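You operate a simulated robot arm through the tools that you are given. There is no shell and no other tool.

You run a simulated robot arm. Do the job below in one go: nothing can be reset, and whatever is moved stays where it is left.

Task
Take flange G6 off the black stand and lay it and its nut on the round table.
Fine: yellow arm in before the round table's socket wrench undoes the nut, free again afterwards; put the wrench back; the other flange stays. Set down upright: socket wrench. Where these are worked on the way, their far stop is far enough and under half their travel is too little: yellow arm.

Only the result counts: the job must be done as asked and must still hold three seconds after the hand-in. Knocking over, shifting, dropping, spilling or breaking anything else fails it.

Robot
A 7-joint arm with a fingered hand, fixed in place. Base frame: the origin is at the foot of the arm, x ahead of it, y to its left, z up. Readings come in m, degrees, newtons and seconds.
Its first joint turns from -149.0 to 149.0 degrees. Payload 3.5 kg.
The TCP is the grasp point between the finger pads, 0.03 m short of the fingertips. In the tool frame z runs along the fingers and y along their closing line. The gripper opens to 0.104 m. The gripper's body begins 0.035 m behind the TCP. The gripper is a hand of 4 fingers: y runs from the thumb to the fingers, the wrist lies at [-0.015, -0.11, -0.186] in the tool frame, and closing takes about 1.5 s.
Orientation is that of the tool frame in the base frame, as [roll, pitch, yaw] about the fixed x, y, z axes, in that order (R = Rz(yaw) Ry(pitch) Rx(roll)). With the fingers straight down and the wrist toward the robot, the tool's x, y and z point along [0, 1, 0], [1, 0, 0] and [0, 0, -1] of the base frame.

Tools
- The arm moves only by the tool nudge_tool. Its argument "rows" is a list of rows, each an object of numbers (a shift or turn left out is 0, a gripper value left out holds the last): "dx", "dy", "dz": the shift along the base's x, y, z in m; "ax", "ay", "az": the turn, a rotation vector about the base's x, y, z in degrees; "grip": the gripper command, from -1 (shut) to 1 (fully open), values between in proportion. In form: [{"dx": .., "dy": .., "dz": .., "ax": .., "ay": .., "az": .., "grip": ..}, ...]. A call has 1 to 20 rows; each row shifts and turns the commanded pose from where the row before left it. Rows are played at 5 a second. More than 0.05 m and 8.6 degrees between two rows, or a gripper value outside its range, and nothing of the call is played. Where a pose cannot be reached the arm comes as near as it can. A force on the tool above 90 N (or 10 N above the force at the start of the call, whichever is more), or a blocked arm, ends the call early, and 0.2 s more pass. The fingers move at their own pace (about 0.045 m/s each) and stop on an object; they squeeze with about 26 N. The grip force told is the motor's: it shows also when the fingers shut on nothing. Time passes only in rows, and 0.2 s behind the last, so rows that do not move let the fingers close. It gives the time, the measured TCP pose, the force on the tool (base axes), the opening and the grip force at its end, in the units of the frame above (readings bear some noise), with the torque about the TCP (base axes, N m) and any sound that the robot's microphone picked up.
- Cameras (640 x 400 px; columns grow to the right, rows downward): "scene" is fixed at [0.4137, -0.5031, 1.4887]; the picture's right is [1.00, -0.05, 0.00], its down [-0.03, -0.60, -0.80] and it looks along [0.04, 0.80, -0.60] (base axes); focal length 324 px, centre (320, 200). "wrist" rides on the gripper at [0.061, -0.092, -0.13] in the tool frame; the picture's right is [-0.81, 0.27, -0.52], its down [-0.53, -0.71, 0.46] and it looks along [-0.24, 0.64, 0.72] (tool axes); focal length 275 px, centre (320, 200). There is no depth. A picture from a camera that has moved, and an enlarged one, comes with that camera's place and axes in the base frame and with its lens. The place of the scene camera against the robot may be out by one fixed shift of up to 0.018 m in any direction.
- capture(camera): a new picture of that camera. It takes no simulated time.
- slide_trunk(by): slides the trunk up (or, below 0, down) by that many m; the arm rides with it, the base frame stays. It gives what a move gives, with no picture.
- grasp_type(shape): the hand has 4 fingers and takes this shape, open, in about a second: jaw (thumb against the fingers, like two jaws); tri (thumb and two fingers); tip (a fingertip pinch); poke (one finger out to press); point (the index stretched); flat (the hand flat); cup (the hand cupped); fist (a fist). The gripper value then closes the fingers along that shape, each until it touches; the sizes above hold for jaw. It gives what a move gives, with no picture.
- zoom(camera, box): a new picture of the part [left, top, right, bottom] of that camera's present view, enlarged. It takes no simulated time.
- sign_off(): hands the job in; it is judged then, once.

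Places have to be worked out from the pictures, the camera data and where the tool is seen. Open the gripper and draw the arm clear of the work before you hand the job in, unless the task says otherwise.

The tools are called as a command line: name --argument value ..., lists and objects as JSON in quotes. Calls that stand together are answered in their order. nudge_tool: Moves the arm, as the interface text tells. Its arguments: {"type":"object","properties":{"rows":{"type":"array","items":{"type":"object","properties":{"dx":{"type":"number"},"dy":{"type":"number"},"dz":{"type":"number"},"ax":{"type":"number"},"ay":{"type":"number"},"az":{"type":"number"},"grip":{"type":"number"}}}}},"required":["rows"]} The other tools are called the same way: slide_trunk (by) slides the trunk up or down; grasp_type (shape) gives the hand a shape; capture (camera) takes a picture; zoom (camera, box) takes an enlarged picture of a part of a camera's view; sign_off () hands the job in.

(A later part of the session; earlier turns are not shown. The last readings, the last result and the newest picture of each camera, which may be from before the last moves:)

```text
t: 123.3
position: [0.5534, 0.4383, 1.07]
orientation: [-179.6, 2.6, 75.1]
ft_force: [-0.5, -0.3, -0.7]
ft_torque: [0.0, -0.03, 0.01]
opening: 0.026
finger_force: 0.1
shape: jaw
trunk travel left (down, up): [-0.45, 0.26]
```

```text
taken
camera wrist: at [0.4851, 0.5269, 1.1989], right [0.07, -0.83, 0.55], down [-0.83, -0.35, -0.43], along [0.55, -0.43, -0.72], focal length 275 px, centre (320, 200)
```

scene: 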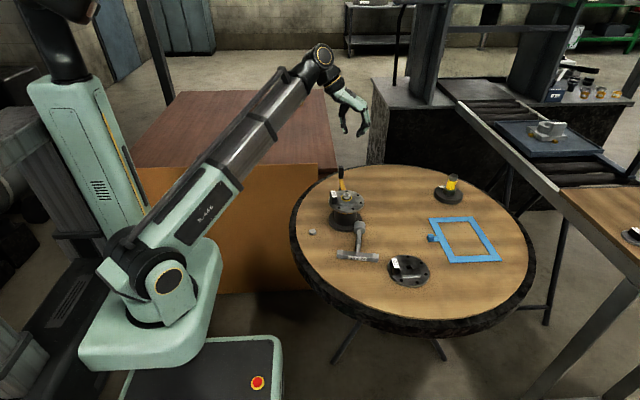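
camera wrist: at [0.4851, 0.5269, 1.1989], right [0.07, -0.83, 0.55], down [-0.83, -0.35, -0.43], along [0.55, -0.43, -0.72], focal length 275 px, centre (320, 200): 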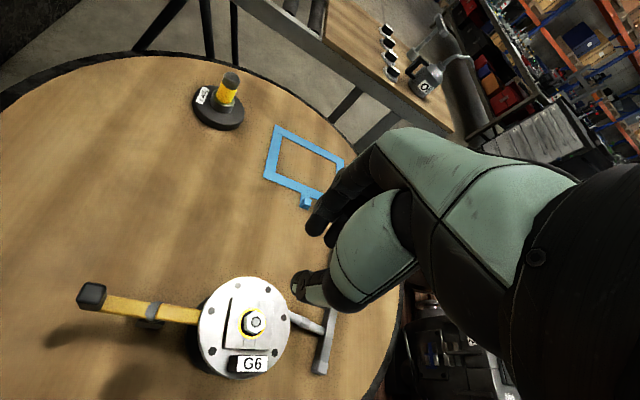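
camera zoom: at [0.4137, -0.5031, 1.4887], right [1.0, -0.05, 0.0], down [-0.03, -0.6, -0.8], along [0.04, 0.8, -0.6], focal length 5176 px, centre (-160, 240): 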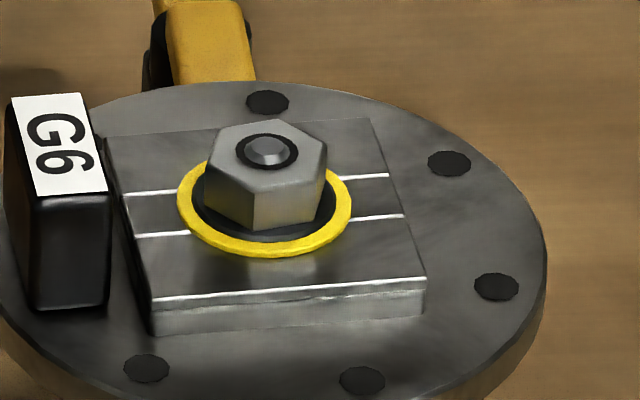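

The nut has turned ~15° and its yellow marking is exposed, so it should be loose. I'll level the hand and move above the nut at yaw 135 (its flats' direction, clear of the G6 block) for a closer look.

nudge_tool --rows '[{"ax": 2.52, "ay": -0.97, "grip": -0.1}, {"dx": -0.0015, "dy": -0.006, "az": 7.5, "dz": -0.01}, {"dx": -0.0015, "dy": -0.006, "az": 7.5, "dz": -0.01}, {"dx": -0.0015, "dy": -0.006, "az": 7.5, "dz": -0.01}, {"dx": -0.0015, "dy": -0.006, "az": 7.5, "dz": -0.01}, {"dx": -0.0015, "dy": -0.006, "az": 7.5, "dz": -0.01}, {"dx": -0.0015, "dy": -0.006, "az": 7.5, "dz": -0.01}, {"dx": -0.0015, "dy": -0.006, "az": 7.5, "dz": -0.01}, {"dx": -0.0015, "dy": -0.005, "az": 7.5, "dz": -0.01}, {}]'

capture --camera "wrist"

zoom --camera "wrist" --box '[160, 220, 320, 380]'

```text
t: 125.5
position: [0.5418, 0.3901, 0.9901]
orientation: [-179.9, -0.1, 135.1]
ft_force: [1.0, 0.0, 0.0]
ft_torque: [0.0, -0.04, 0.0]
opening: 0.0464
finger_force: 0.0
shape: jaw
trunk travel left (down, up): [-0.45, 0.26]
```

```text
taken
camera wrist: at [0.4355, 0.3686, 1.1212], right [0.77, -0.38, 0.51], down [-0.13, -0.88, -0.46], along [0.63, 0.29, -0.73], focal length 275 px, centre (320, 200)
```

wrist: 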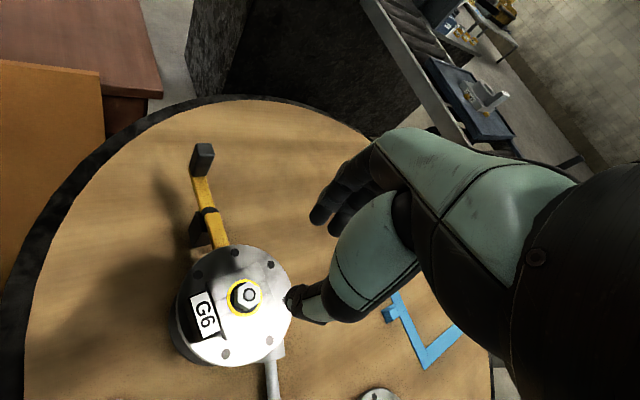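

```text
2.50 times, centred on (240, 300) of wrist
camera zoom: at [0.4355, 0.3686, 1.1212], right [0.77, -0.38, 0.51], down [-0.13, -0.88, -0.46], along [0.63, 0.29, -0.73], focal length 688 px, centre (520, -50)
```

zoom: 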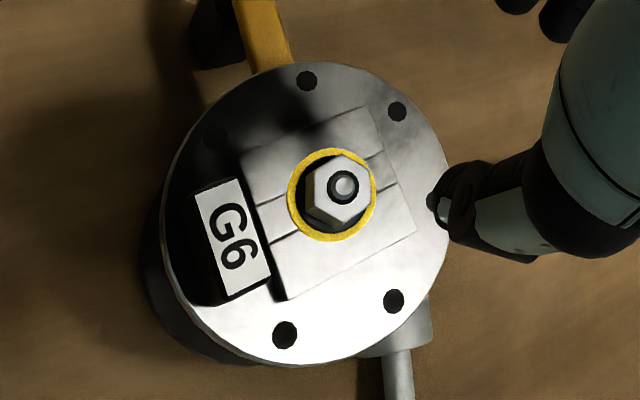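

Nut axis confirmed at (0.5425, 0.3915). I'll narrow the opening to ~40 mm, centre, and descend to just around the nut.

nudge_tool --rows '[{"dx": 0.0007, "dy": 0.0014, "grip": -0.22}, {"dz": -0.04}, {"dz": -0.04}, {"dz": -0.03}, {"dz": -0.01}, {}]'

zoom --camera "scene" --box '[310, 150, 390, 230]'

zoom --camera "wrist" --box '[220, 170, 400, 350]'

```text
t: 126.9
position: [0.5431, 0.3918, 0.8722]
orientation: [180.0, -0.1, 135.1]
ft_force: [0.0, -0.7, -0.3]
ft_torque: [0.02, -0.01, -0.02]
opening: 0.0411
finger_force: 0.0
shape: jaw
trunk travel left (down, up): [-0.45, 0.26]
```

```text
5.00 times, centred on (350, 190) of scene
camera zoom: at [0.4137, -0.5031, 1.4887], right [1.0, -0.05, 0.0], down [-0.03, -0.6, -0.8], along [0.04, 0.8, -0.6], focal length 1617 px, centre (170, 250)
```

zoom: 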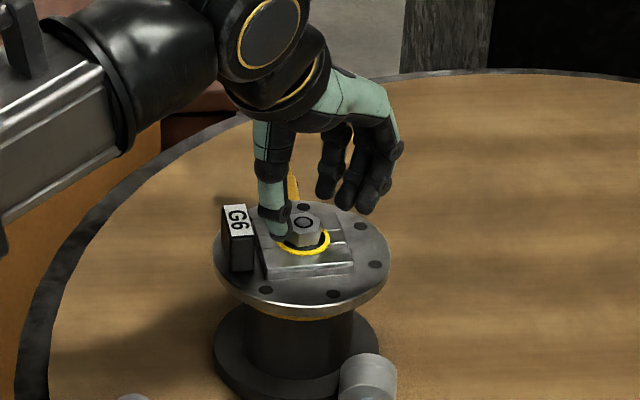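

```text
2.22 times, centred on (310, 260) of wrist
camera zoom: at [0.4364, 0.3708, 1.0022], right [0.77, -0.38, 0.51], down [-0.13, -0.88, -0.46], along [0.63, 0.29, -0.73], focal length 612 px, centre (342, 67)
```

zoom: 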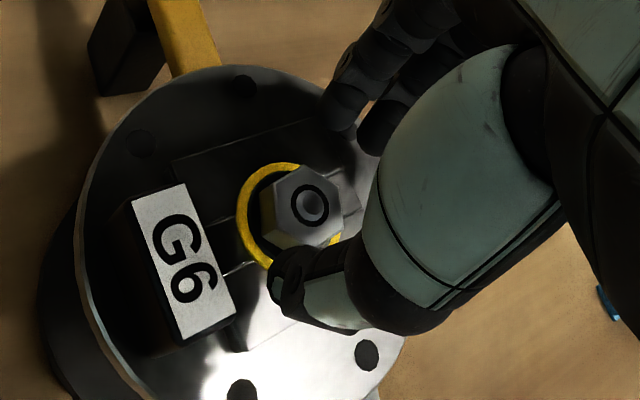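

Thumb and fingers straddle the nut, clear of the block. Lower ~12 mm carefully, then close.

nudge_tool --rows '[{"dz": -0.006}, {"dz": -0.003}, {}]'

nudge_tool --rows '[{"dz": -0.003}, {}]'

nudge_tool --rows '[{"grip": -0.4}, {"grip": -1}, {}, {}, {}, {}]'

zoom --camera "scene" --box '[320, 160, 380, 220]'

```text
t: 127.7
position: [0.5407, 0.392, 0.863]
orientation: [-180.0, -0.2, 135.2]
ft_force: [0.2, 0.9, -0.7]
ft_torque: [-0.01, 0.01, 0.01]
opening: 0.0409
finger_force: 0.2
shape: jaw
trunk travel left (down, up): [-0.45, 0.26]
```

```text
t: 128.3
position: [0.5422, 0.3924, 0.859]
orientation: [180.0, -0.2, 135.1]
ft_force: [-0.4, 0.8, -0.5]
ft_torque: [0.03, -0.03, 0.02]
opening: 0.0406
finger_force: 0.1
shape: jaw
trunk travel left (down, up): [-0.45, 0.26]
```

```text
t: 129.7
position: [0.5412, 0.3923, 0.8599]
orientation: [-179.9, -0.2, 135.1]
ft_force: [-2.6, -2.1, -1.6]
ft_torque: [-0.03, 0.11, 0.03]
opening: 0.0182
finger_force: 26.2
shape: jaw
trunk travel left (down, up): [-0.45, 0.26]
```

```text
6.67 times, centred on (350, 190) of scene
camera zoom: at [0.4137, -0.5031, 1.4887], right [1.0, -0.05, 0.0], down [-0.03, -0.6, -0.8], along [0.04, 0.8, -0.6], focal length 2157 px, centre (120, 267)
```

zoom: 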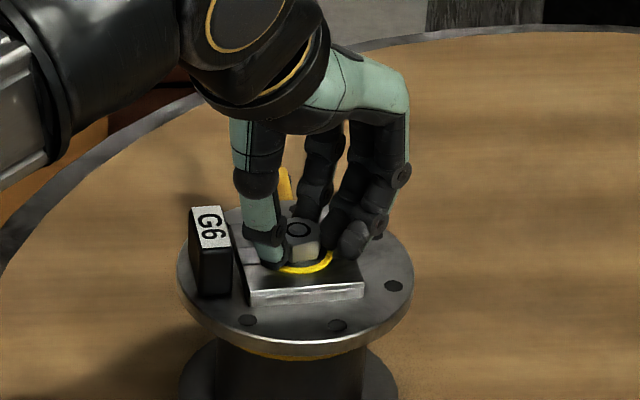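

The nut is gripped. A tiny test lift of 3 mm shows whether it's free.

nudge_tool --rows '[{"dz": 0.0015}, {"dz": 0.0015}, {}]'

zoom --camera "scene" --box '[320, 160, 380, 220]'

```text
t: 130.5
position: [0.5422, 0.3914, 0.8597]
orientation: [-179.8, -0.2, 135.1]
ft_force: [-5.7, -2.0, -19.2]
ft_torque: [0.03, 0.07, 0.03]
opening: 0.0176
finger_force: 26.0
shape: jaw
trunk travel left (down, up): [-0.45, 0.26]
```

```text
6.67 times, centred on (350, 190) of scene
camera zoom: at [0.4137, -0.5031, 1.4887], right [1.0, -0.05, 0.0], down [-0.03, -0.6, -0.8], along [0.04, 0.8, -0.6], focal length 2157 px, centre (120, 267)
```

zoom: 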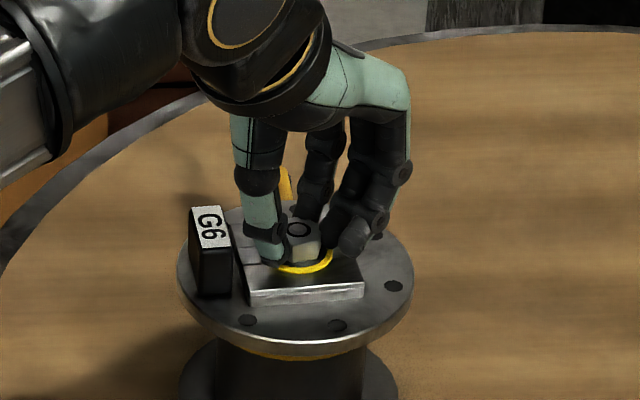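

The nut won't lift yet (−19 N), so it isn't fully unscrewed. I'll release the pull and test whether it now turns by finger, CCW.

nudge_tool --rows '[{"dz": -0.003}, {"az": 6}, {"az": 6}, {}]'

zoom --camera "scene" --box '[320, 160, 380, 220]'

zoom --camera "wrist" --box '[220, 170, 400, 350]'

```text
t: 131.5
position: [0.5437, 0.3906, 0.8598]
orientation: [180.0, -0.2, 147.0]
ft_force: [-0.2, -4.2, -3.6]
ft_torque: [-0.05, 0.02, -0.02]
opening: 0.0174
finger_force: 25.6
shape: jaw
trunk travel left (down, up): [-0.45, 0.26]
```

```text
6.67 times, centred on (350, 190) of scene
camera zoom: at [0.4137, -0.5031, 1.4887], right [1.0, -0.05, 0.0], down [-0.03, -0.6, -0.8], along [0.04, 0.8, -0.6], focal length 2157 px, centre (120, 267)
```

zoom: 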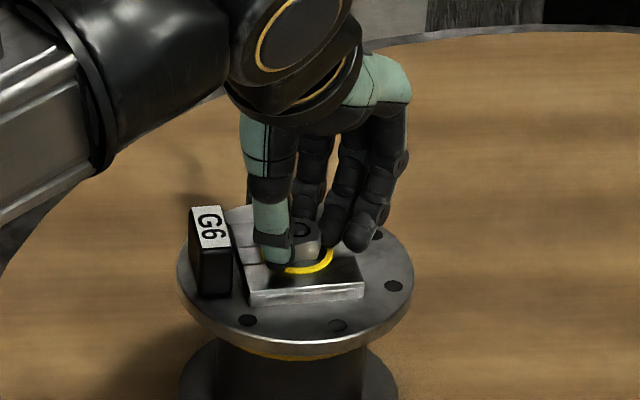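

```text
2.22 times, centred on (310, 260) of wrist
camera zoom: at [0.4434, 0.3485, 0.9895], right [0.83, -0.21, 0.51], down [0.06, -0.89, -0.46], along [0.55, 0.41, -0.73], focal length 612 px, centre (342, 67)
```

zoom: 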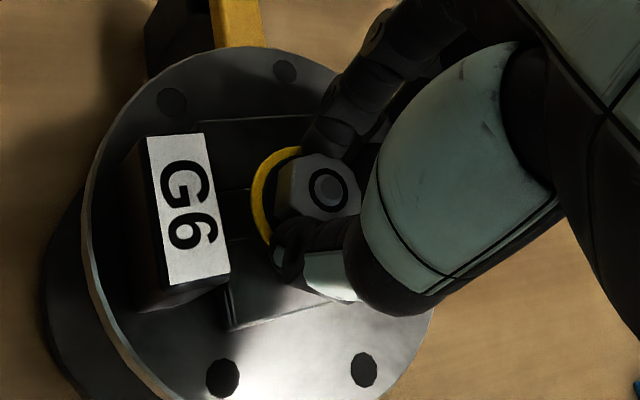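

Almost no torque. I'll turn another 24° and compare the nut's appearance relative to the hand.

nudge_tool --rows '[{"az": 6}, {"az": 6}, {"az": 6}, {"az": 6}, {}]'

zoom --camera "wrist" --box '[220, 170, 400, 350]'

zoom --camera "scene" --box '[330, 180, 370, 210]'

```text
t: 132.7
position: [0.5442, 0.3913, 0.8589]
orientation: [179.9, -0.2, 171.1]
ft_force: [14.7, -3.9, -1.1]
ft_torque: [-0.03, -0.39, -0.18]
opening: 0.0168
finger_force: 26.0
shape: jaw
trunk travel left (down, up): [-0.45, 0.26]
```

```text
2.22 times, centred on (310, 260) of wrist
camera zoom: at [0.4711, 0.3113, 0.989], right [0.84, 0.15, 0.52], down [0.41, -0.79, -0.46], along [0.34, 0.6, -0.73], focal length 612 px, centre (342, 67)
```

zoom: 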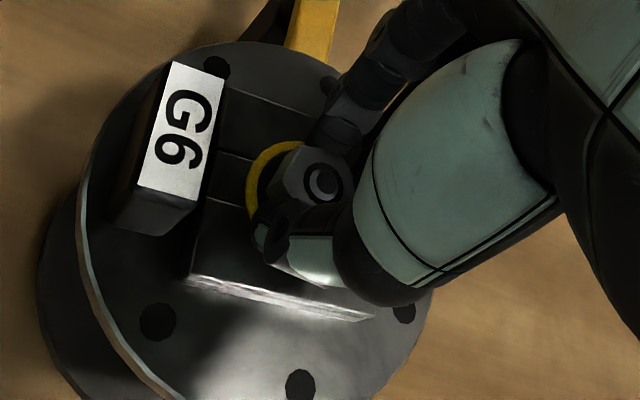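

```text
13.33 times, centred on (350, 195) of scene
camera zoom: at [0.4137, -0.5031, 1.4887], right [1.0, -0.05, 0.0], down [-0.03, -0.6, -0.8], along [0.04, 0.8, -0.6], focal length 4313 px, centre (-80, 267)
```

zoom: 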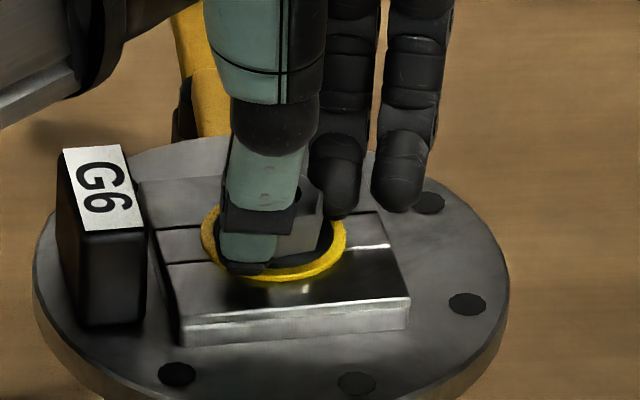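

Some side force has built up, and the flange hasn't moved. I'll open, rise a little, and compare the nut's orientation.

nudge_tool --rows '[{"grip": -0.5}, {"grip": -0.2}, {}, {"dz": 0.02}, {"dz": 0.04}, {"dz": 0.04}, {}]'

zoom --camera "scene" --box '[330, 185, 370, 210]'

capture --camera "wrist"

```text
t: 134.3
position: [0.541, 0.3914, 0.9586]
orientation: [-180.0, -0.1, 171.1]
ft_force: [-0.1, 0.5, 0.0]
ft_torque: [0.0, 0.02, 0.0]
opening: 0.0414
finger_force: 0.1
shape: jaw
trunk travel left (down, up): [-0.45, 0.26]
```

```text
16.00 times, centred on (350, 198) of scene
camera zoom: at [0.4137, -0.5031, 1.4887], right [1.0, -0.05, 0.0], down [-0.03, -0.6, -0.8], along [0.04, 0.8, -0.6], focal length 5176 px, centre (-160, 240)
```

zoom: 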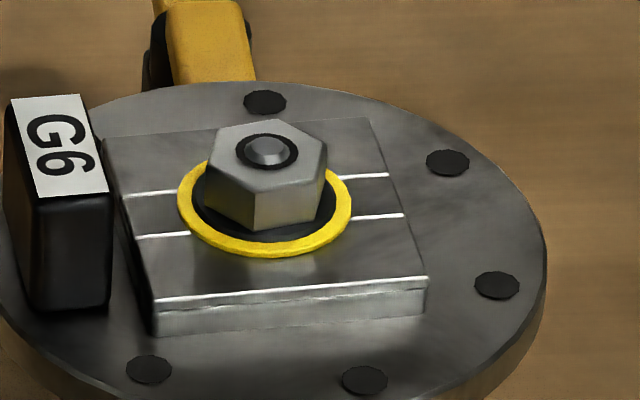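

```text
taken
camera wrist: at [0.4684, 0.3118, 1.0892], right [0.85, 0.15, 0.51], down [0.41, -0.79, -0.46], along [0.34, 0.6, -0.73], focal length 275 px, centre (320, 200)
```

wrist: 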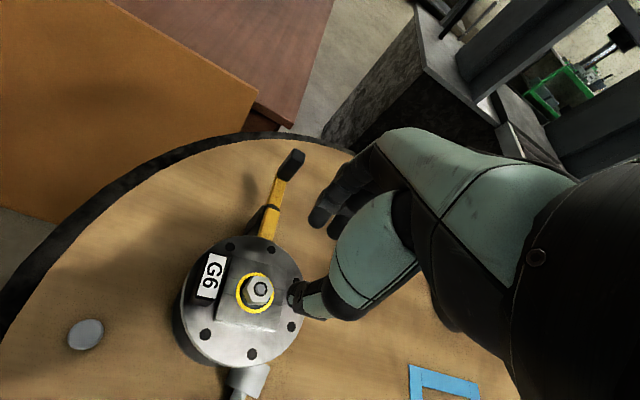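

The nut kept its ~15° turned position, so fingers can't turn it; the wrench must turn it further. The wrench does stand by itself on the nut, so next time I'll regrip only from above. First I fetch the wrench: it lies with its shaft along ~80°; moving above its shaft.

nudge_tool --rows '[{"dx": 0.0026, "dy": -0.0132, "dz": 0.01, "az": -8.3, "grip": 0.2}, {"dx": 0.0026, "dy": -0.0132, "az": -8.3}, {"dx": 0.0026, "dy": -0.0132, "az": -8.3}, {"dx": 0.0026, "dy": -0.0132, "az": -8.3}, {"dx": 0.0026, "dy": -0.0132, "az": -8.3}, {"dx": 0.0026, "dy": -0.0132, "az": -8.3}, {"dx": 0.0026, "dy": -0.0132, "az": -8.3}, {"dx": 0.0026, "dy": -0.0132, "az": -8.3}, {"dx": 0.0026, "dy": -0.0132, "az": -8.3}, {"dx": 0.0026, "dy": -0.0132, "az": -8.3}, {"dx": 0.0026, "dy": -0.0132, "az": -8.3}, {}]'

capture --camera "wrist"

zoom --camera "wrist" --box '[130, 180, 330, 380]'

```text
t: 136.9
position: [0.5708, 0.2464, 0.9676]
orientation: [180.0, -0.2, 79.7]
ft_force: [-0.2, 0.1, 0.0]
ft_torque: [0.02, 0.0, 0.01]
opening: 0.062
finger_force: 0.2
shape: jaw
trunk travel left (down, up): [-0.45, 0.26]
```

```text
taken
camera wrist: at [0.4929, 0.3233, 1.0981], right [0.13, -0.85, 0.51], down [-0.8, -0.4, -0.46], along [0.59, -0.35, -0.73], focal length 275 px, centre (320, 200)
```

wrist: 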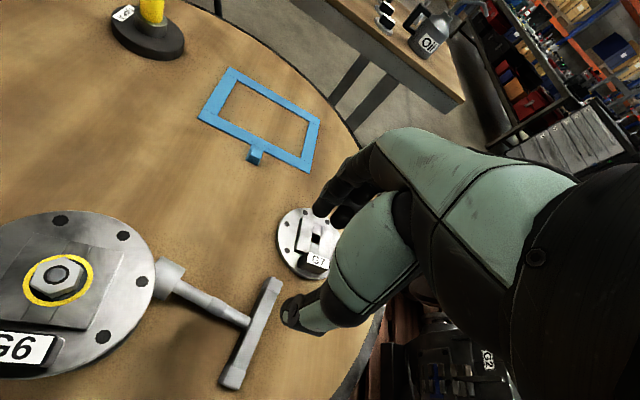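

```text
2.00 times, centred on (230, 280) of wrist
camera zoom: at [0.4929, 0.3233, 1.0981], right [0.13, -0.85, 0.51], down [-0.8, -0.4, -0.46], along [0.59, -0.35, -0.73], focal length 551 px, centre (500, 40)
```

zoom: 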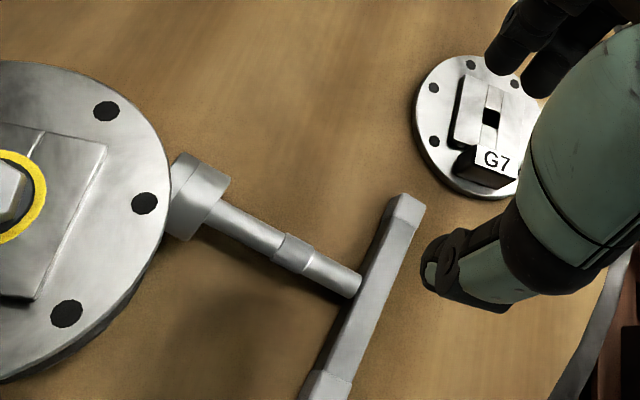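

Shaft located along ~79°, collar at about (0.570, 0.262). I'll check whether the socket rests on the stand's base.

zoom --camera "scene" --box '[340, 205, 390, 265]'

```text
6.67 times, centred on (365, 235) of scene
camera zoom: at [0.4137, -0.5031, 1.4887], right [1.0, -0.05, 0.0], down [-0.03, -0.6, -0.8], along [0.04, 0.8, -0.6], focal length 2157 px, centre (20, -33)
```

zoom: 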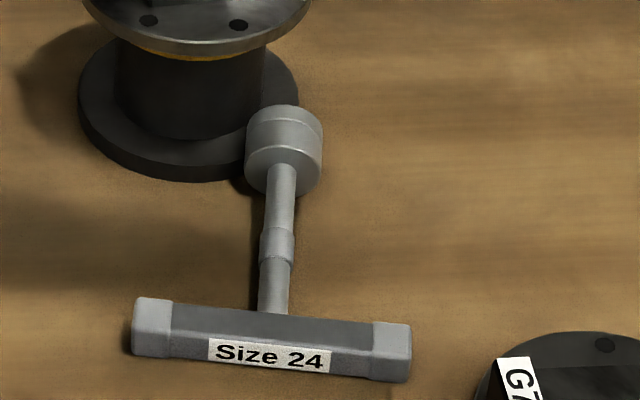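

The socket lies right next to the stand's base under the rim, so after gripping I'll first slide −y before lifting. Descending onto the shaft.

nudge_tool --rows '[{"dx": -0.003, "dy": 0.013, "dz": -0.03}, {"dz": -0.04}, {"dz": -0.04}, {"dz": -0.04}, {"dz": -0.04}, {"dz": -0.015}, {}]'

zoom --camera "wrist" --box '[140, 120, 400, 360]'

zoom --camera "scene" --box '[310, 160, 420, 270]'

```text
t: 138.5
position: [0.5693, 0.2592, 0.7639]
orientation: [-180.0, -0.1, 79.8]
ft_force: [0.2, 0.4, 0.2]
ft_torque: [0.0, 0.01, 0.0]
opening: 0.0619
finger_force: 0.1
shape: jaw
trunk travel left (down, up): [-0.45, 0.26]
```

```text
1.67 times, centred on (270, 240) of wrist
camera zoom: at [0.4906, 0.3351, 0.8943], right [0.13, -0.85, 0.51], down [-0.8, -0.4, -0.46], along [0.59, -0.35, -0.73], focal length 459 px, centre (403, 133)
```

zoom: 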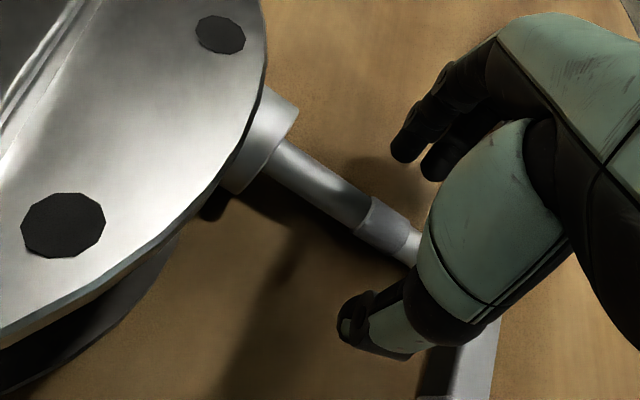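

```text
3.64 times, centred on (365, 215) of scene
camera zoom: at [0.4137, -0.5031, 1.4887], right [1.0, -0.05, 0.0], down [-0.03, -0.6, -0.8], along [0.04, 0.8, -0.6], focal length 1176 px, centre (156, 146)
```

zoom: 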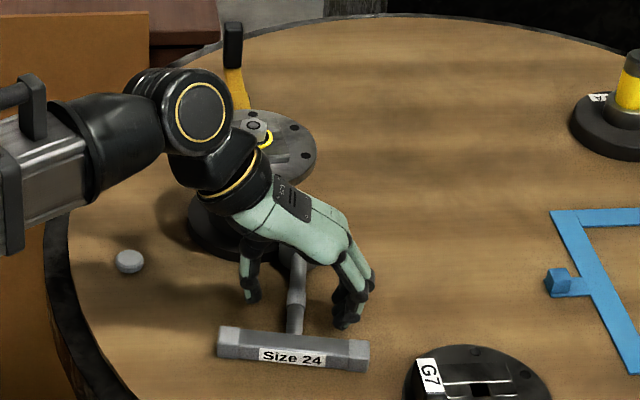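

All clear. Lower the last bit and close on the shaft.

nudge_tool --rows '[{"dz": -0.007}, {"grip": -0.4}, {"grip": -1}, {}, {}, {}, {}]'

nudge_tool --rows '[{"dz": 0.004, "dy": -0.004}, {"dy": -0.015, "dz": 0.002}, {"dy": -0.02, "dz": 0.004}, {"dy": -0.02, "dz": 0.01}, {}]'

zoom --camera "scene" --box '[310, 160, 420, 270]'

```text
t: 140.1
position: [0.5679, 0.259, 0.7565]
orientation: [-179.9, -0.1, 79.9]
ft_force: [1.0, 0.0, -0.8]
ft_torque: [-0.07, 0.0, 0.06]
opening: 0.0098
finger_force: 25.6
shape: jaw
trunk travel left (down, up): [-0.45, 0.26]
```

```text
t: 141.3
position: [0.5666, 0.1995, 0.7767]
orientation: [-179.9, -0.2, 79.9]
ft_force: [0.1, -0.9, -3.1]
ft_torque: [-0.08, 0.07, 0.0]
opening: 0.0096
finger_force: 26.7
shape: jaw
trunk travel left (down, up): [-0.45, 0.26]
```

```text
3.64 times, centred on (365, 215) of scene
camera zoom: at [0.4137, -0.5031, 1.4887], right [1.0, -0.05, 0.0], down [-0.03, -0.6, -0.8], along [0.04, 0.8, -0.6], focal length 1176 px, centre (156, 146)
```

zoom: 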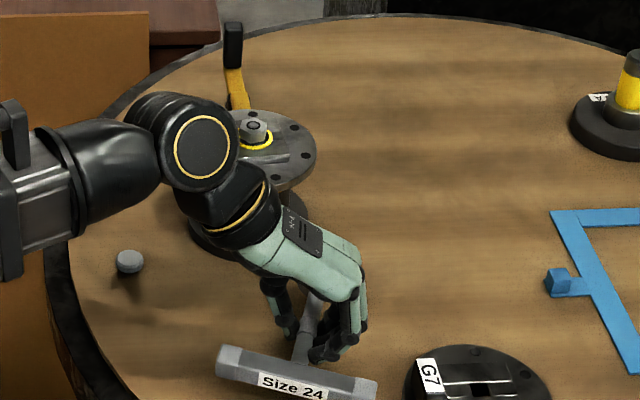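

Clear of the stand. Lift, then turn to yaw ~165 over (0.64, 0.277) as before.

nudge_tool --rows '[{"dz": 0.03}, {"dz": 0.04}, {"dz": 0.04}, {"dz": 0.04}, {"dz": 0.04}, {"dz": 0.035}, {"dx": 0.0068, "dy": 0.007, "az": 7.75}, {"dx": 0.0068, "dy": 0.007, "az": 7.75}, {"dx": 0.0068, "dy": 0.007, "az": 7.75}, {"dx": 0.0068, "dy": 0.007, "az": 7.75}, {"dx": 0.0068, "dy": 0.007, "az": 7.75}, {"dx": 0.0068, "dy": 0.007, "az": 7.75}, {"dx": 0.0068, "dy": 0.007, "az": 7.75}, {"dx": 0.0068, "dy": 0.007, "az": 7.75}, {"dx": 0.0068, "dy": 0.007, "az": 7.75}, {"dx": 0.0068, "dy": 0.007, "az": 7.75}, {"dx": 0.0068, "dy": 0.007, "az": 7.75}, {}]'

capture --camera "wrist"

zoom --camera "scene" --box '[330, 100, 450, 220]'

```text
t: 145.1
position: [0.641, 0.2759, 1.0006]
orientation: [180.0, -0.1, 165.1]
ft_force: [0.7, -0.5, -3.7]
ft_torque: [-0.05, -0.06, -0.03]
opening: 0.0098
finger_force: 26.0
shape: jaw
trunk travel left (down, up): [-0.45, 0.26]
```

```text
taken
camera wrist: at [0.561, 0.205, 1.1309], right [0.86, 0.06, 0.51], down [0.33, -0.83, -0.46], along [0.4, 0.56, -0.73], focal length 275 px, centre (320, 200)
```

wrist: 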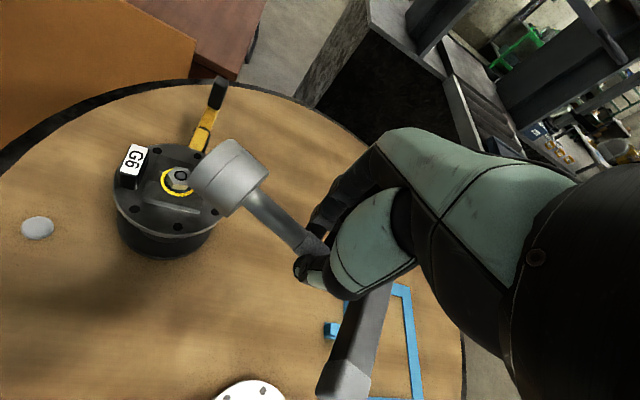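

```text
3.33 times, centred on (390, 160) of scene
camera zoom: at [0.4137, -0.5031, 1.4887], right [1.0, -0.05, 0.0], down [-0.03, -0.6, -0.8], along [0.04, 0.8, -0.6], focal length 1078 px, centre (87, 333)
```

zoom: 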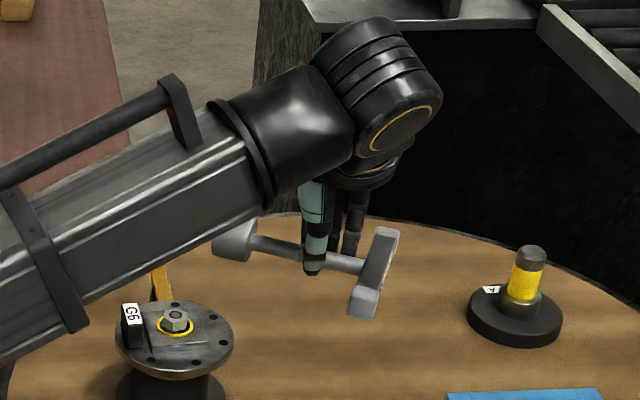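

The in-hand pose matches the previous time. I'll tilt ~82° outward, then roll −16.5° (both offsets known from last time).

nudge_tool --rows '[{"ax": -2.09, "ay": -7.93}, {"ax": -2.09, "ay": -7.93}, {"ax": -2.09, "ay": -7.93}, {"ax": -2.09, "ay": -7.93}, {"ax": -2.09, "ay": -7.93}, {"ax": -2.09, "ay": -7.93}, {"ax": -2.09, "ay": -7.93, "dx": 0.004, "dy": -0.005}, {"ax": -2.09, "ay": -7.93, "dx": 0.004, "dy": -0.005}, {"ax": -2.09, "ay": -7.93, "dx": 0.006, "dy": -0.01}, {"ax": -2.09, "ay": -7.93, "dx": 0.006, "dy": -0.01}]'

nudge_tool --rows '[{"ax": -7.89, "ay": 2.11, "az": 1.15}, {"ax": -7.89, "ay": 2.11, "az": 1.15}, {}]'

zoom --camera "scene" --box '[310, 100, 450, 240]'

```text
t: 147.3
position: [0.6621, 0.2468, 1.0017]
orientation: [178.8, 81.9, 163.9]
ft_force: [-0.1, -0.7, -3.0]
ft_torque: [-0.02, 0.07, 0.0]
opening: 0.01
finger_force: 25.8
shape: jaw
trunk travel left (down, up): [-0.45, 0.26]
```

```text
t: 148.1
position: [0.6627, 0.247, 1.0024]
orientation: [-117.3, 71.7, -131.0]
ft_force: [-0.1, -0.1, -3.7]
ft_torque: [0.0, 0.04, 0.01]
opening: 0.01
finger_force: 25.7
shape: jaw
trunk travel left (down, up): [-0.45, 0.26]
```

```text
2.86 times, centred on (380, 170) of scene
camera zoom: at [0.4137, -0.5031, 1.4887], right [1.0, -0.05, 0.0], down [-0.03, -0.6, -0.8], along [0.04, 0.8, -0.6], focal length 924 px, centre (149, 286)
```

zoom: 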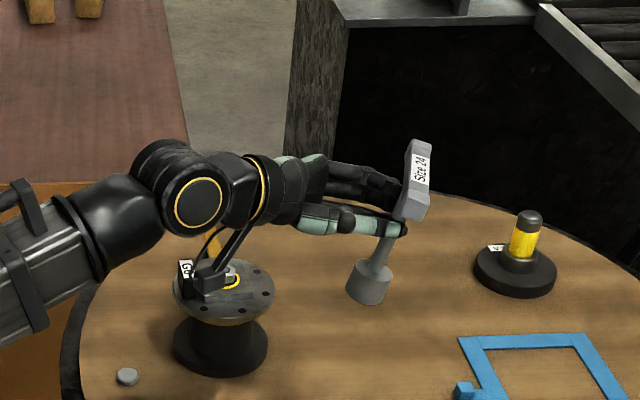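

The shaft is ~15° short of vertical; I'll tilt a bit further at this height and measure.

nudge_tool --rows '[{"ax": -1.9, "ay": -7.2}]'

nudge_tool --rows '[{"ax": -1.5, "ay": -5.8}, {}]'

zoom --camera "scene" --box '[360, 120, 430, 210]'

capture --camera "scene"

```text
t: 148.5
position: [0.6617, 0.2475, 1.0019]
orientation: [-93.0, 73.7, -107.9]
ft_force: [-0.5, 0.6, -3.1]
ft_torque: [0.06, 0.05, 0.03]
opening: 0.0099
finger_force: 26.2
shape: jaw
trunk travel left (down, up): [-0.45, 0.26]
```

```text
t: 149.1
position: [0.6623, 0.2479, 1.0024]
orientation: [-72.0, 73.0, -87.7]
ft_force: [-0.2, -0.1, -3.4]
ft_torque: [0.03, 0.05, 0.01]
opening: 0.0097
finger_force: 25.9
shape: jaw
trunk travel left (down, up): [-0.45, 0.26]
```

```text
4.44 times, centred on (395, 165) of scene
camera zoom: at [0.4137, -0.5031, 1.4887], right [1.0, -0.05, 0.0], down [-0.03, -0.6, -0.8], along [0.04, 0.8, -0.6], focal length 1438 px, centre (-13, 356)
```

zoom: 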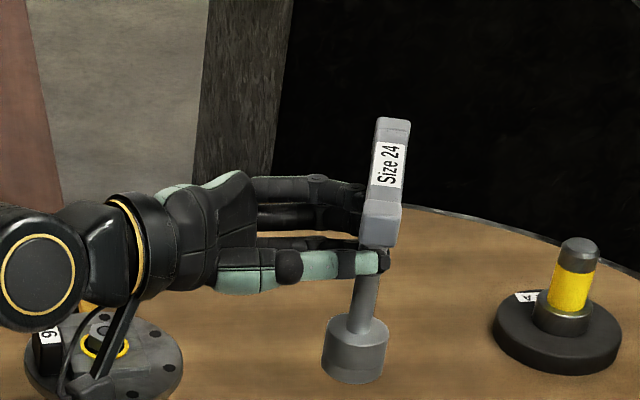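

```text
taken
```

scene: 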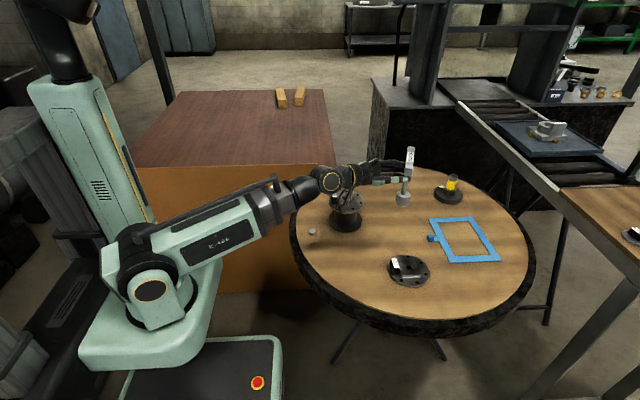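

Nearly vertical (about 1° in one plane, 2° in the other). A small +2° roll fix, then lower with the arm and trunk toward the table at this clear spot.

nudge_tool --rows '[{"ax": 1.9, "ay": -0.5}, {"dz": -0.03}, {"dz": -0.03}, {"dz": -0.02}, {}]'

slide_trunk --by -0.1

zoom --camera "scene" --box '[330, 160, 430, 260]'

```text
t: 150.3
position: [0.6626, 0.2477, 0.9204]
orientation: [-69.9, 74.8, -85.7]
ft_force: [0.5, -0.5, -2.2]
ft_torque: [0.04, 0.05, -0.01]
opening: 0.0098
finger_force: 25.6
shape: jaw
trunk travel left (down, up): [-0.45, 0.26]
```

```text
t: 151.6
position: [0.6629, 0.2474, 0.8213]
orientation: [-69.6, 74.7, -85.3]
ft_force: [0.4, 0.5, -2.3]
ft_torque: [0.03, 0.03, -0.02]
opening: 0.0099
finger_force: 25.9
shape: jaw
trunk travel left (down, up): [-0.35, 0.36]
```

```text
4.00 times, centred on (380, 210) of scene
camera zoom: at [0.4137, -0.5031, 1.4887], right [1.0, -0.05, 0.0], down [-0.03, -0.6, -0.8], along [0.04, 0.8, -0.6], focal length 1294 px, centre (80, 160)
```

zoom: 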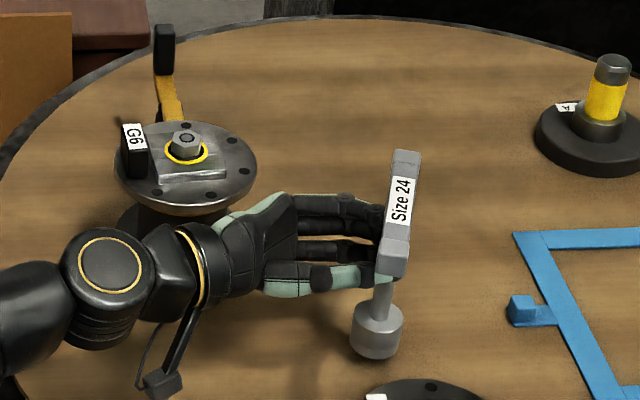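

Close to the table; lowering in small steps until contact.

nudge_tool --rows '[{"dz": -0.004}, {}]'

nudge_tool --rows '[{"dz": -0.004}, {}]'

nudge_tool --rows '[{"dz": -0.003}, {}]'

nudge_tool --rows '[{"dz": -0.002}, {}]'

```text
t: 152.2
position: [0.6623, 0.2471, 0.8167]
orientation: [-69.4, 74.7, -85.1]
ft_force: [0.1, -0.6, -3.6]
ft_torque: [0.01, 0.04, -0.01]
opening: 0.0099
finger_force: 25.7
shape: jaw
trunk travel left (down, up): [-0.35, 0.36]
```

```text
t: 152.8
position: [0.6615, 0.2481, 0.814]
orientation: [-69.6, 74.7, -85.3]
ft_force: [-0.7, 0.1, -3.4]
ft_torque: [0.03, 0.05, 0.0]
opening: 0.0102
finger_force: 26.4
shape: jaw
trunk travel left (down, up): [-0.35, 0.36]
```

```text
t: 153.4
position: [0.662, 0.2474, 0.8116]
orientation: [-69.8, 74.8, -85.5]
ft_force: [-0.6, 0.5, -3.7]
ft_torque: [0.0, 0.11, 0.01]
opening: 0.0099
finger_force: 25.9
shape: jaw
trunk travel left (down, up): [-0.35, 0.36]
```

```text
t: 154.0
position: [0.6617, 0.2475, 0.8079]
orientation: [-69.6, 74.8, -85.3]
ft_force: [-0.1, 0.3, -3.4]
ft_torque: [0.0, 0.02, -0.01]
opening: 0.0101
finger_force: 26.1
shape: jaw
trunk travel left (down, up): [-0.35, 0.36]
```

nudge_tool --rows '[{"dz": -0.003}, {}]'

nudge_tool --rows '[{"dz": -0.002}, {}]'

zoom --camera "scene" --box '[340, 180, 420, 260]'

```text
t: 154.6
position: [0.6608, 0.2476, 0.8062]
orientation: [-69.6, 74.8, -85.3]
ft_force: [1.6, 2.7, 9.2]
ft_torque: [0.0, -0.2, 0.05]
opening: 0.01
finger_force: 25.8
shape: jaw
trunk travel left (down, up): [-0.35, 0.36]
```

```text
t: 155.2
position: [0.6618, 0.2481, 0.805]
orientation: [-69.2, 74.8, -85.0]
ft_force: [5.8, 4.0, 22.7]
ft_torque: [-0.04, -0.47, 0.07]
opening: 0.01
finger_force: 26.3
shape: jaw
trunk travel left (down, up): [-0.35, 0.36]
```

```text
5.00 times, centred on (380, 220) of scene
camera zoom: at [0.4137, -0.5031, 1.4887], right [1.0, -0.05, 0.0], down [-0.03, -0.6, -0.8], along [0.04, 0.8, -0.6], focal length 1617 px, centre (20, 100)
```

zoom: 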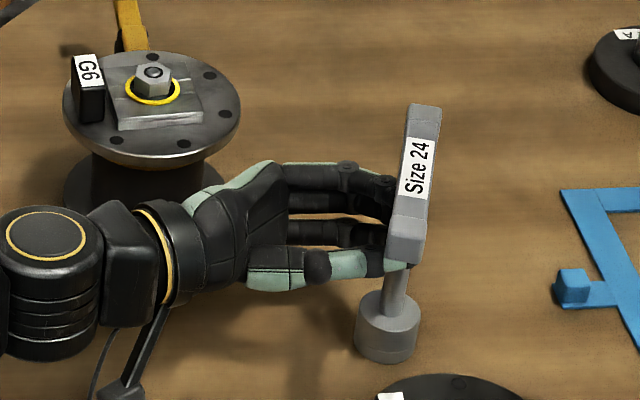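

Flush contact centred beneath the shaft. Ease off and open gently in stages.

nudge_tool --rows '[{"dz": 0.001}, {"dz": 0.0008}, {"grip": -0.8}, {"grip": -0.75}, {"grip": -0.7}, {"grip": -0.6}, {"grip": -0.5}, {}, {}]'

zoom --camera "scene" --box '[340, 180, 420, 260]'

```text
t: 157.2
position: [0.662, 0.2477, 0.8057]
orientation: [-69.8, 74.8, -85.5]
ft_force: [-0.3, -0.2, 0.0]
ft_torque: [0.02, 0.01, 0.02]
opening: 0.0255
finger_force: 0.1
shape: jaw
trunk travel left (down, up): [-0.35, 0.36]
```

```text
5.00 times, centred on (380, 220) of scene
camera zoom: at [0.4137, -0.5031, 1.4887], right [1.0, -0.05, 0.0], down [-0.03, -0.6, -0.8], along [0.04, 0.8, -0.6], focal length 1617 px, centre (20, 100)
```

zoom: 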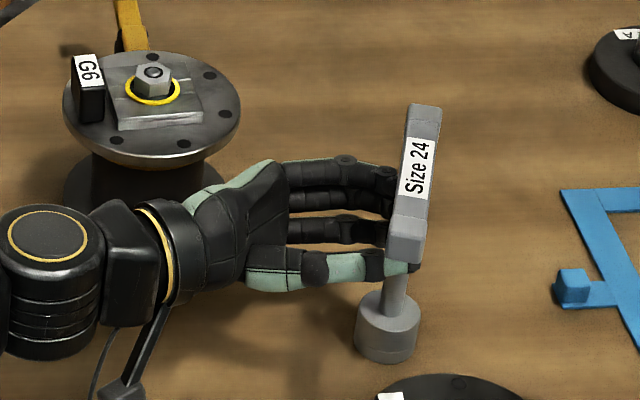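

It stands. Open wider, then withdraw inward.

nudge_tool --rows '[{"grip": -0.3}, {"grip": -0.1}, {"grip": 0.1}, {"grip": 0.3}, {}, {}]'

nudge_tool --rows '[{"dx": -0.0145, "dy": 0.0038}, {"dx": -0.0145, "dy": 0.0038}, {"dx": -0.0145, "dy": 0.0038}]'

nudge_tool --rows '[{"dx": -0.012, "dy": 0.003}]'

zoom --camera "scene" --box '[330, 170, 430, 270]'

```text
t: 158.6
position: [0.662, 0.248, 0.8047]
orientation: [-69.5, 74.7, -85.3]
ft_force: [-0.2, 0.1, 0.0]
ft_torque: [0.0, -0.01, -0.01]
opening: 0.0674
finger_force: 0.0
shape: jaw
trunk travel left (down, up): [-0.35, 0.36]
```

```text
t: 159.4
position: [0.6173, 0.2594, 0.8065]
orientation: [-70.0, 74.7, -85.7]
ft_force: [-0.5, 0.7, -0.4]
ft_torque: [0.0, 0.01, -0.01]
opening: 0.0675
finger_force: 0.1
shape: jaw
trunk travel left (down, up): [-0.35, 0.36]
```

```text
t: 159.8
position: [0.607, 0.263, 0.8063]
orientation: [-69.7, 74.8, -85.5]
ft_force: [0.1, -0.4, -0.2]
ft_torque: [0.03, 0.02, 0.0]
opening: 0.0671
finger_force: 0.1
shape: jaw
trunk travel left (down, up): [-0.35, 0.36]
```

```text
4.00 times, centred on (380, 220) of scene
camera zoom: at [0.4137, -0.5031, 1.4887], right [1.0, -0.05, 0.0], down [-0.03, -0.6, -0.8], along [0.04, 0.8, -0.6], focal length 1294 px, centre (80, 120)
```

zoom: 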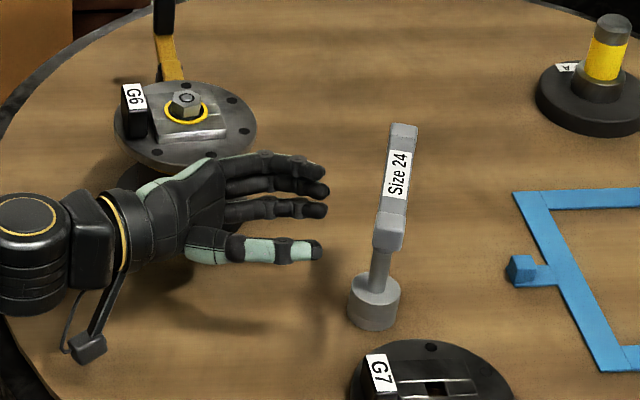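

Clear of the wrench. Trunk up, rise, then untilt the hand to pointing down with yaw ~125.

slide_trunk --by 0.1

nudge_tool --rows '[{"dz": 0.04}, {"dz": 0.04}, {"dz": 0.04}, {"dz": 0.02}, {"ax": 2.15, "ay": 7.0, "az": -4.2}, {"ax": 2.66, "ay": 6.82, "az": -4.2}, {"ax": 3.15, "ay": 6.61, "az": -4.2}, {"ax": 3.63, "ay": 6.36, "az": -4.2}, {"ax": 4.08, "ay": 6.08, "az": -4.2}, {"ax": 4.52, "ay": 5.76, "az": -4.2}, {"ax": 4.93, "ay": 5.41, "az": -4.2}, {"ax": 5.31, "ay": 5.04, "az": -4.2}, {"ax": 5.66, "ay": 4.64, "az": -4.2}, {"ax": 5.99, "ay": 4.21, "az": -4.2}, {"ax": 6.28, "ay": 3.76, "az": -4.2}, {"ax": 6.54, "ay": 3.29, "az": -4.2}, {"ax": 6.76, "ay": 2.8, "az": -4.2}]'

zoom --camera "scene" --box '[330, 170, 430, 270]'

```text
t: 161.1
position: [0.6067, 0.2618, 0.9062]
orientation: [-69.5, 74.7, -85.2]
ft_force: [-0.6, 0.3, -0.4]
ft_torque: [-0.02, 0.0, -0.02]
opening: 0.0671
finger_force: 0.1
shape: jaw
trunk travel left (down, up): [-0.45, 0.26]
```

```text
t: 164.7
position: [0.606, 0.2624, 1.0463]
orientation: [-179.9, 0.0, 124.5]
ft_force: [0.3, 0.4, 0.5]
ft_torque: [-0.01, -0.01, 0.01]
opening: 0.067
finger_force: 0.0
shape: jaw
trunk travel left (down, up): [-0.45, 0.26]
```

```text
4.00 times, centred on (380, 220) of scene
camera zoom: at [0.4137, -0.5031, 1.4887], right [1.0, -0.05, 0.0], down [-0.03, -0.6, -0.8], along [0.04, 0.8, -0.6], focal length 1294 px, centre (80, 120)
```

zoom: 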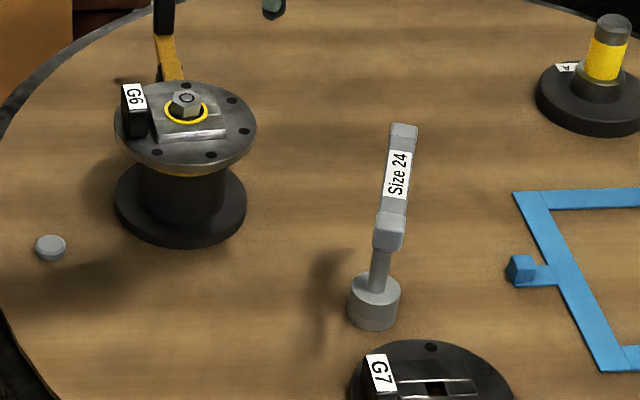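

The wrench stands upright again. I'll move above it at yaw ~72 and measure.

nudge_tool --rows '[{"dx": 0.0107, "dy": -0.0027, "az": -7.5}, {"dx": 0.0107, "dy": -0.0027, "az": -7.5}, {"dx": 0.0107, "dy": -0.0027, "az": -7.5}, {"dx": 0.0107, "dy": -0.0027, "az": -7.5}, {"dx": 0.0107, "dy": -0.0027, "az": -7.5}, {"dx": 0.0107, "dy": -0.0027, "az": -7.5}, {"dx": 0.0107, "dy": -0.0027, "az": -7.5}, {}]'

zoom --camera "wrist" --box '[130, 200, 310, 380]'

zoom --camera "scene" --box '[360, 190, 410, 260]'

```text
t: 166.5
position: [0.6805, 0.2443, 1.0465]
orientation: [-179.9, 0.0, 72.1]
ft_force: [-0.5, -0.4, 1.0]
ft_torque: [0.0, -0.01, 0.01]
opening: 0.0673
finger_force: 0.0
shape: jaw
trunk travel left (down, up): [-0.45, 0.26]
```

```text
2.22 times, centred on (220, 290) of wrist
camera zoom: at [0.6142, 0.3317, 1.1768], right [0.01, -0.86, 0.52], down [-0.84, -0.29, -0.45], along [0.54, -0.43, -0.73], focal length 612 px, centre (542, 0)
```

zoom: 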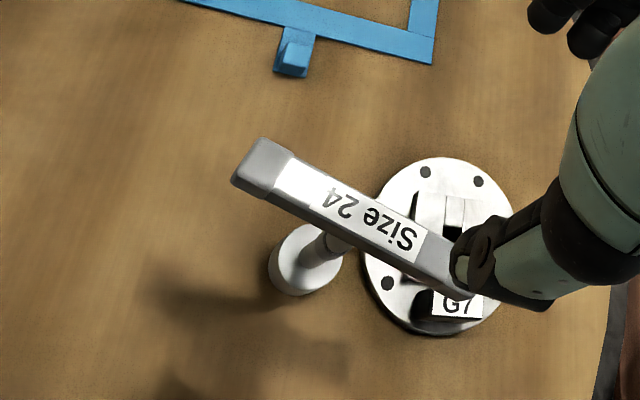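

```text
5.71 times, centred on (385, 225) of scene
camera zoom: at [0.4137, -0.5031, 1.4887], right [1.0, -0.05, 0.0], down [-0.03, -0.6, -0.8], along [0.04, 0.8, -0.6], focal length 1848 px, centre (-51, 57)
```

zoom: 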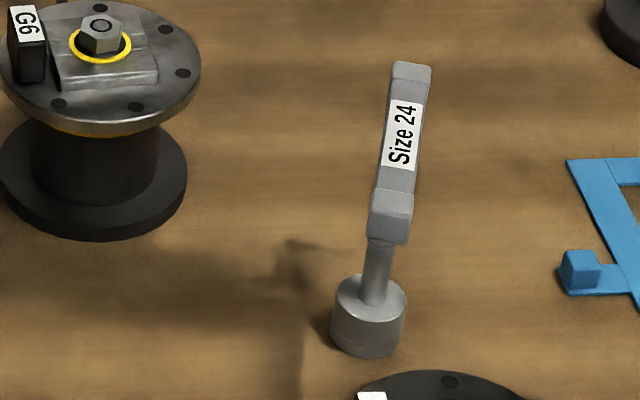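

Bar centre is (0.682, 0.2435), azimuth ~70°. I'll grip 40 mm out toward the far end with the flush fingertip grip.

nudge_tool --rows '[{"dx": 0.0078, "dy": 0.0184, "az": -2}, {"dx": 0.0077, "dy": 0.0183}, {"dz": -0.04}, {"dz": -0.04}, {"dz": -0.035}, {"dz": -0.03}, {"dz": -0.021}, {}]'

zoom --camera "scene" --box '[350, 160, 430, 250]'

zoom --camera "wrist" --box '[200, 200, 420, 380]'

```text
t: 168.3
position: [0.6963, 0.2822, 0.8792]
orientation: [-179.9, 0.0, 70.2]
ft_force: [-0.2, 0.7, -0.1]
ft_torque: [0.0, 0.02, 0.01]
opening: 0.0671
finger_force: 0.0
shape: jaw
trunk travel left (down, up): [-0.45, 0.26]
```

```text
4.44 times, centred on (390, 205) of scene
camera zoom: at [0.4137, -0.5031, 1.4887], right [1.0, -0.05, 0.0], down [-0.03, -0.6, -0.8], along [0.04, 0.8, -0.6], focal length 1438 px, centre (9, 178)
```

zoom: 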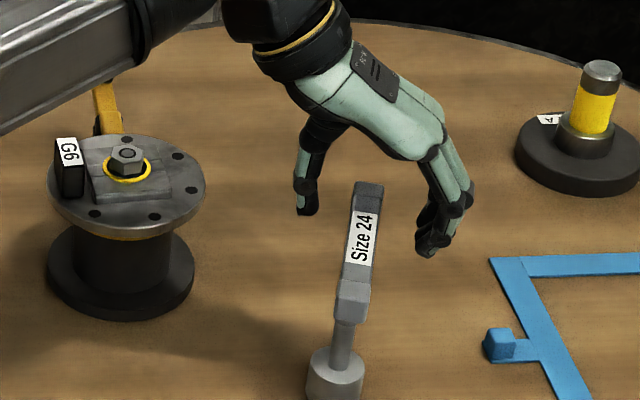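

```text
2.22 times, centred on (310, 290) of wrist
camera zoom: at [0.6325, 0.3709, 1.0108], right [-0.02, -0.86, 0.52], down [-0.85, -0.26, -0.45], along [0.52, -0.45, -0.73], focal length 612 px, centre (342, 0)
```

zoom: 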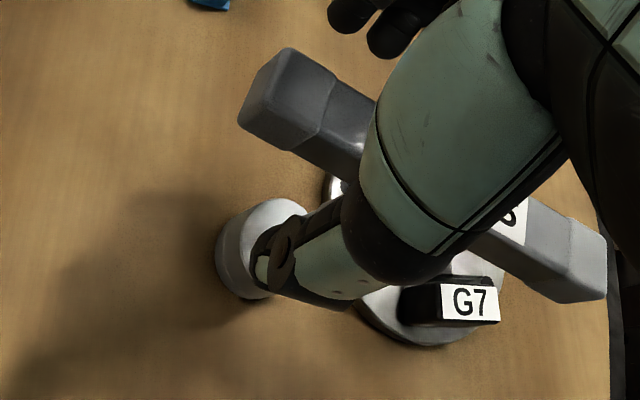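

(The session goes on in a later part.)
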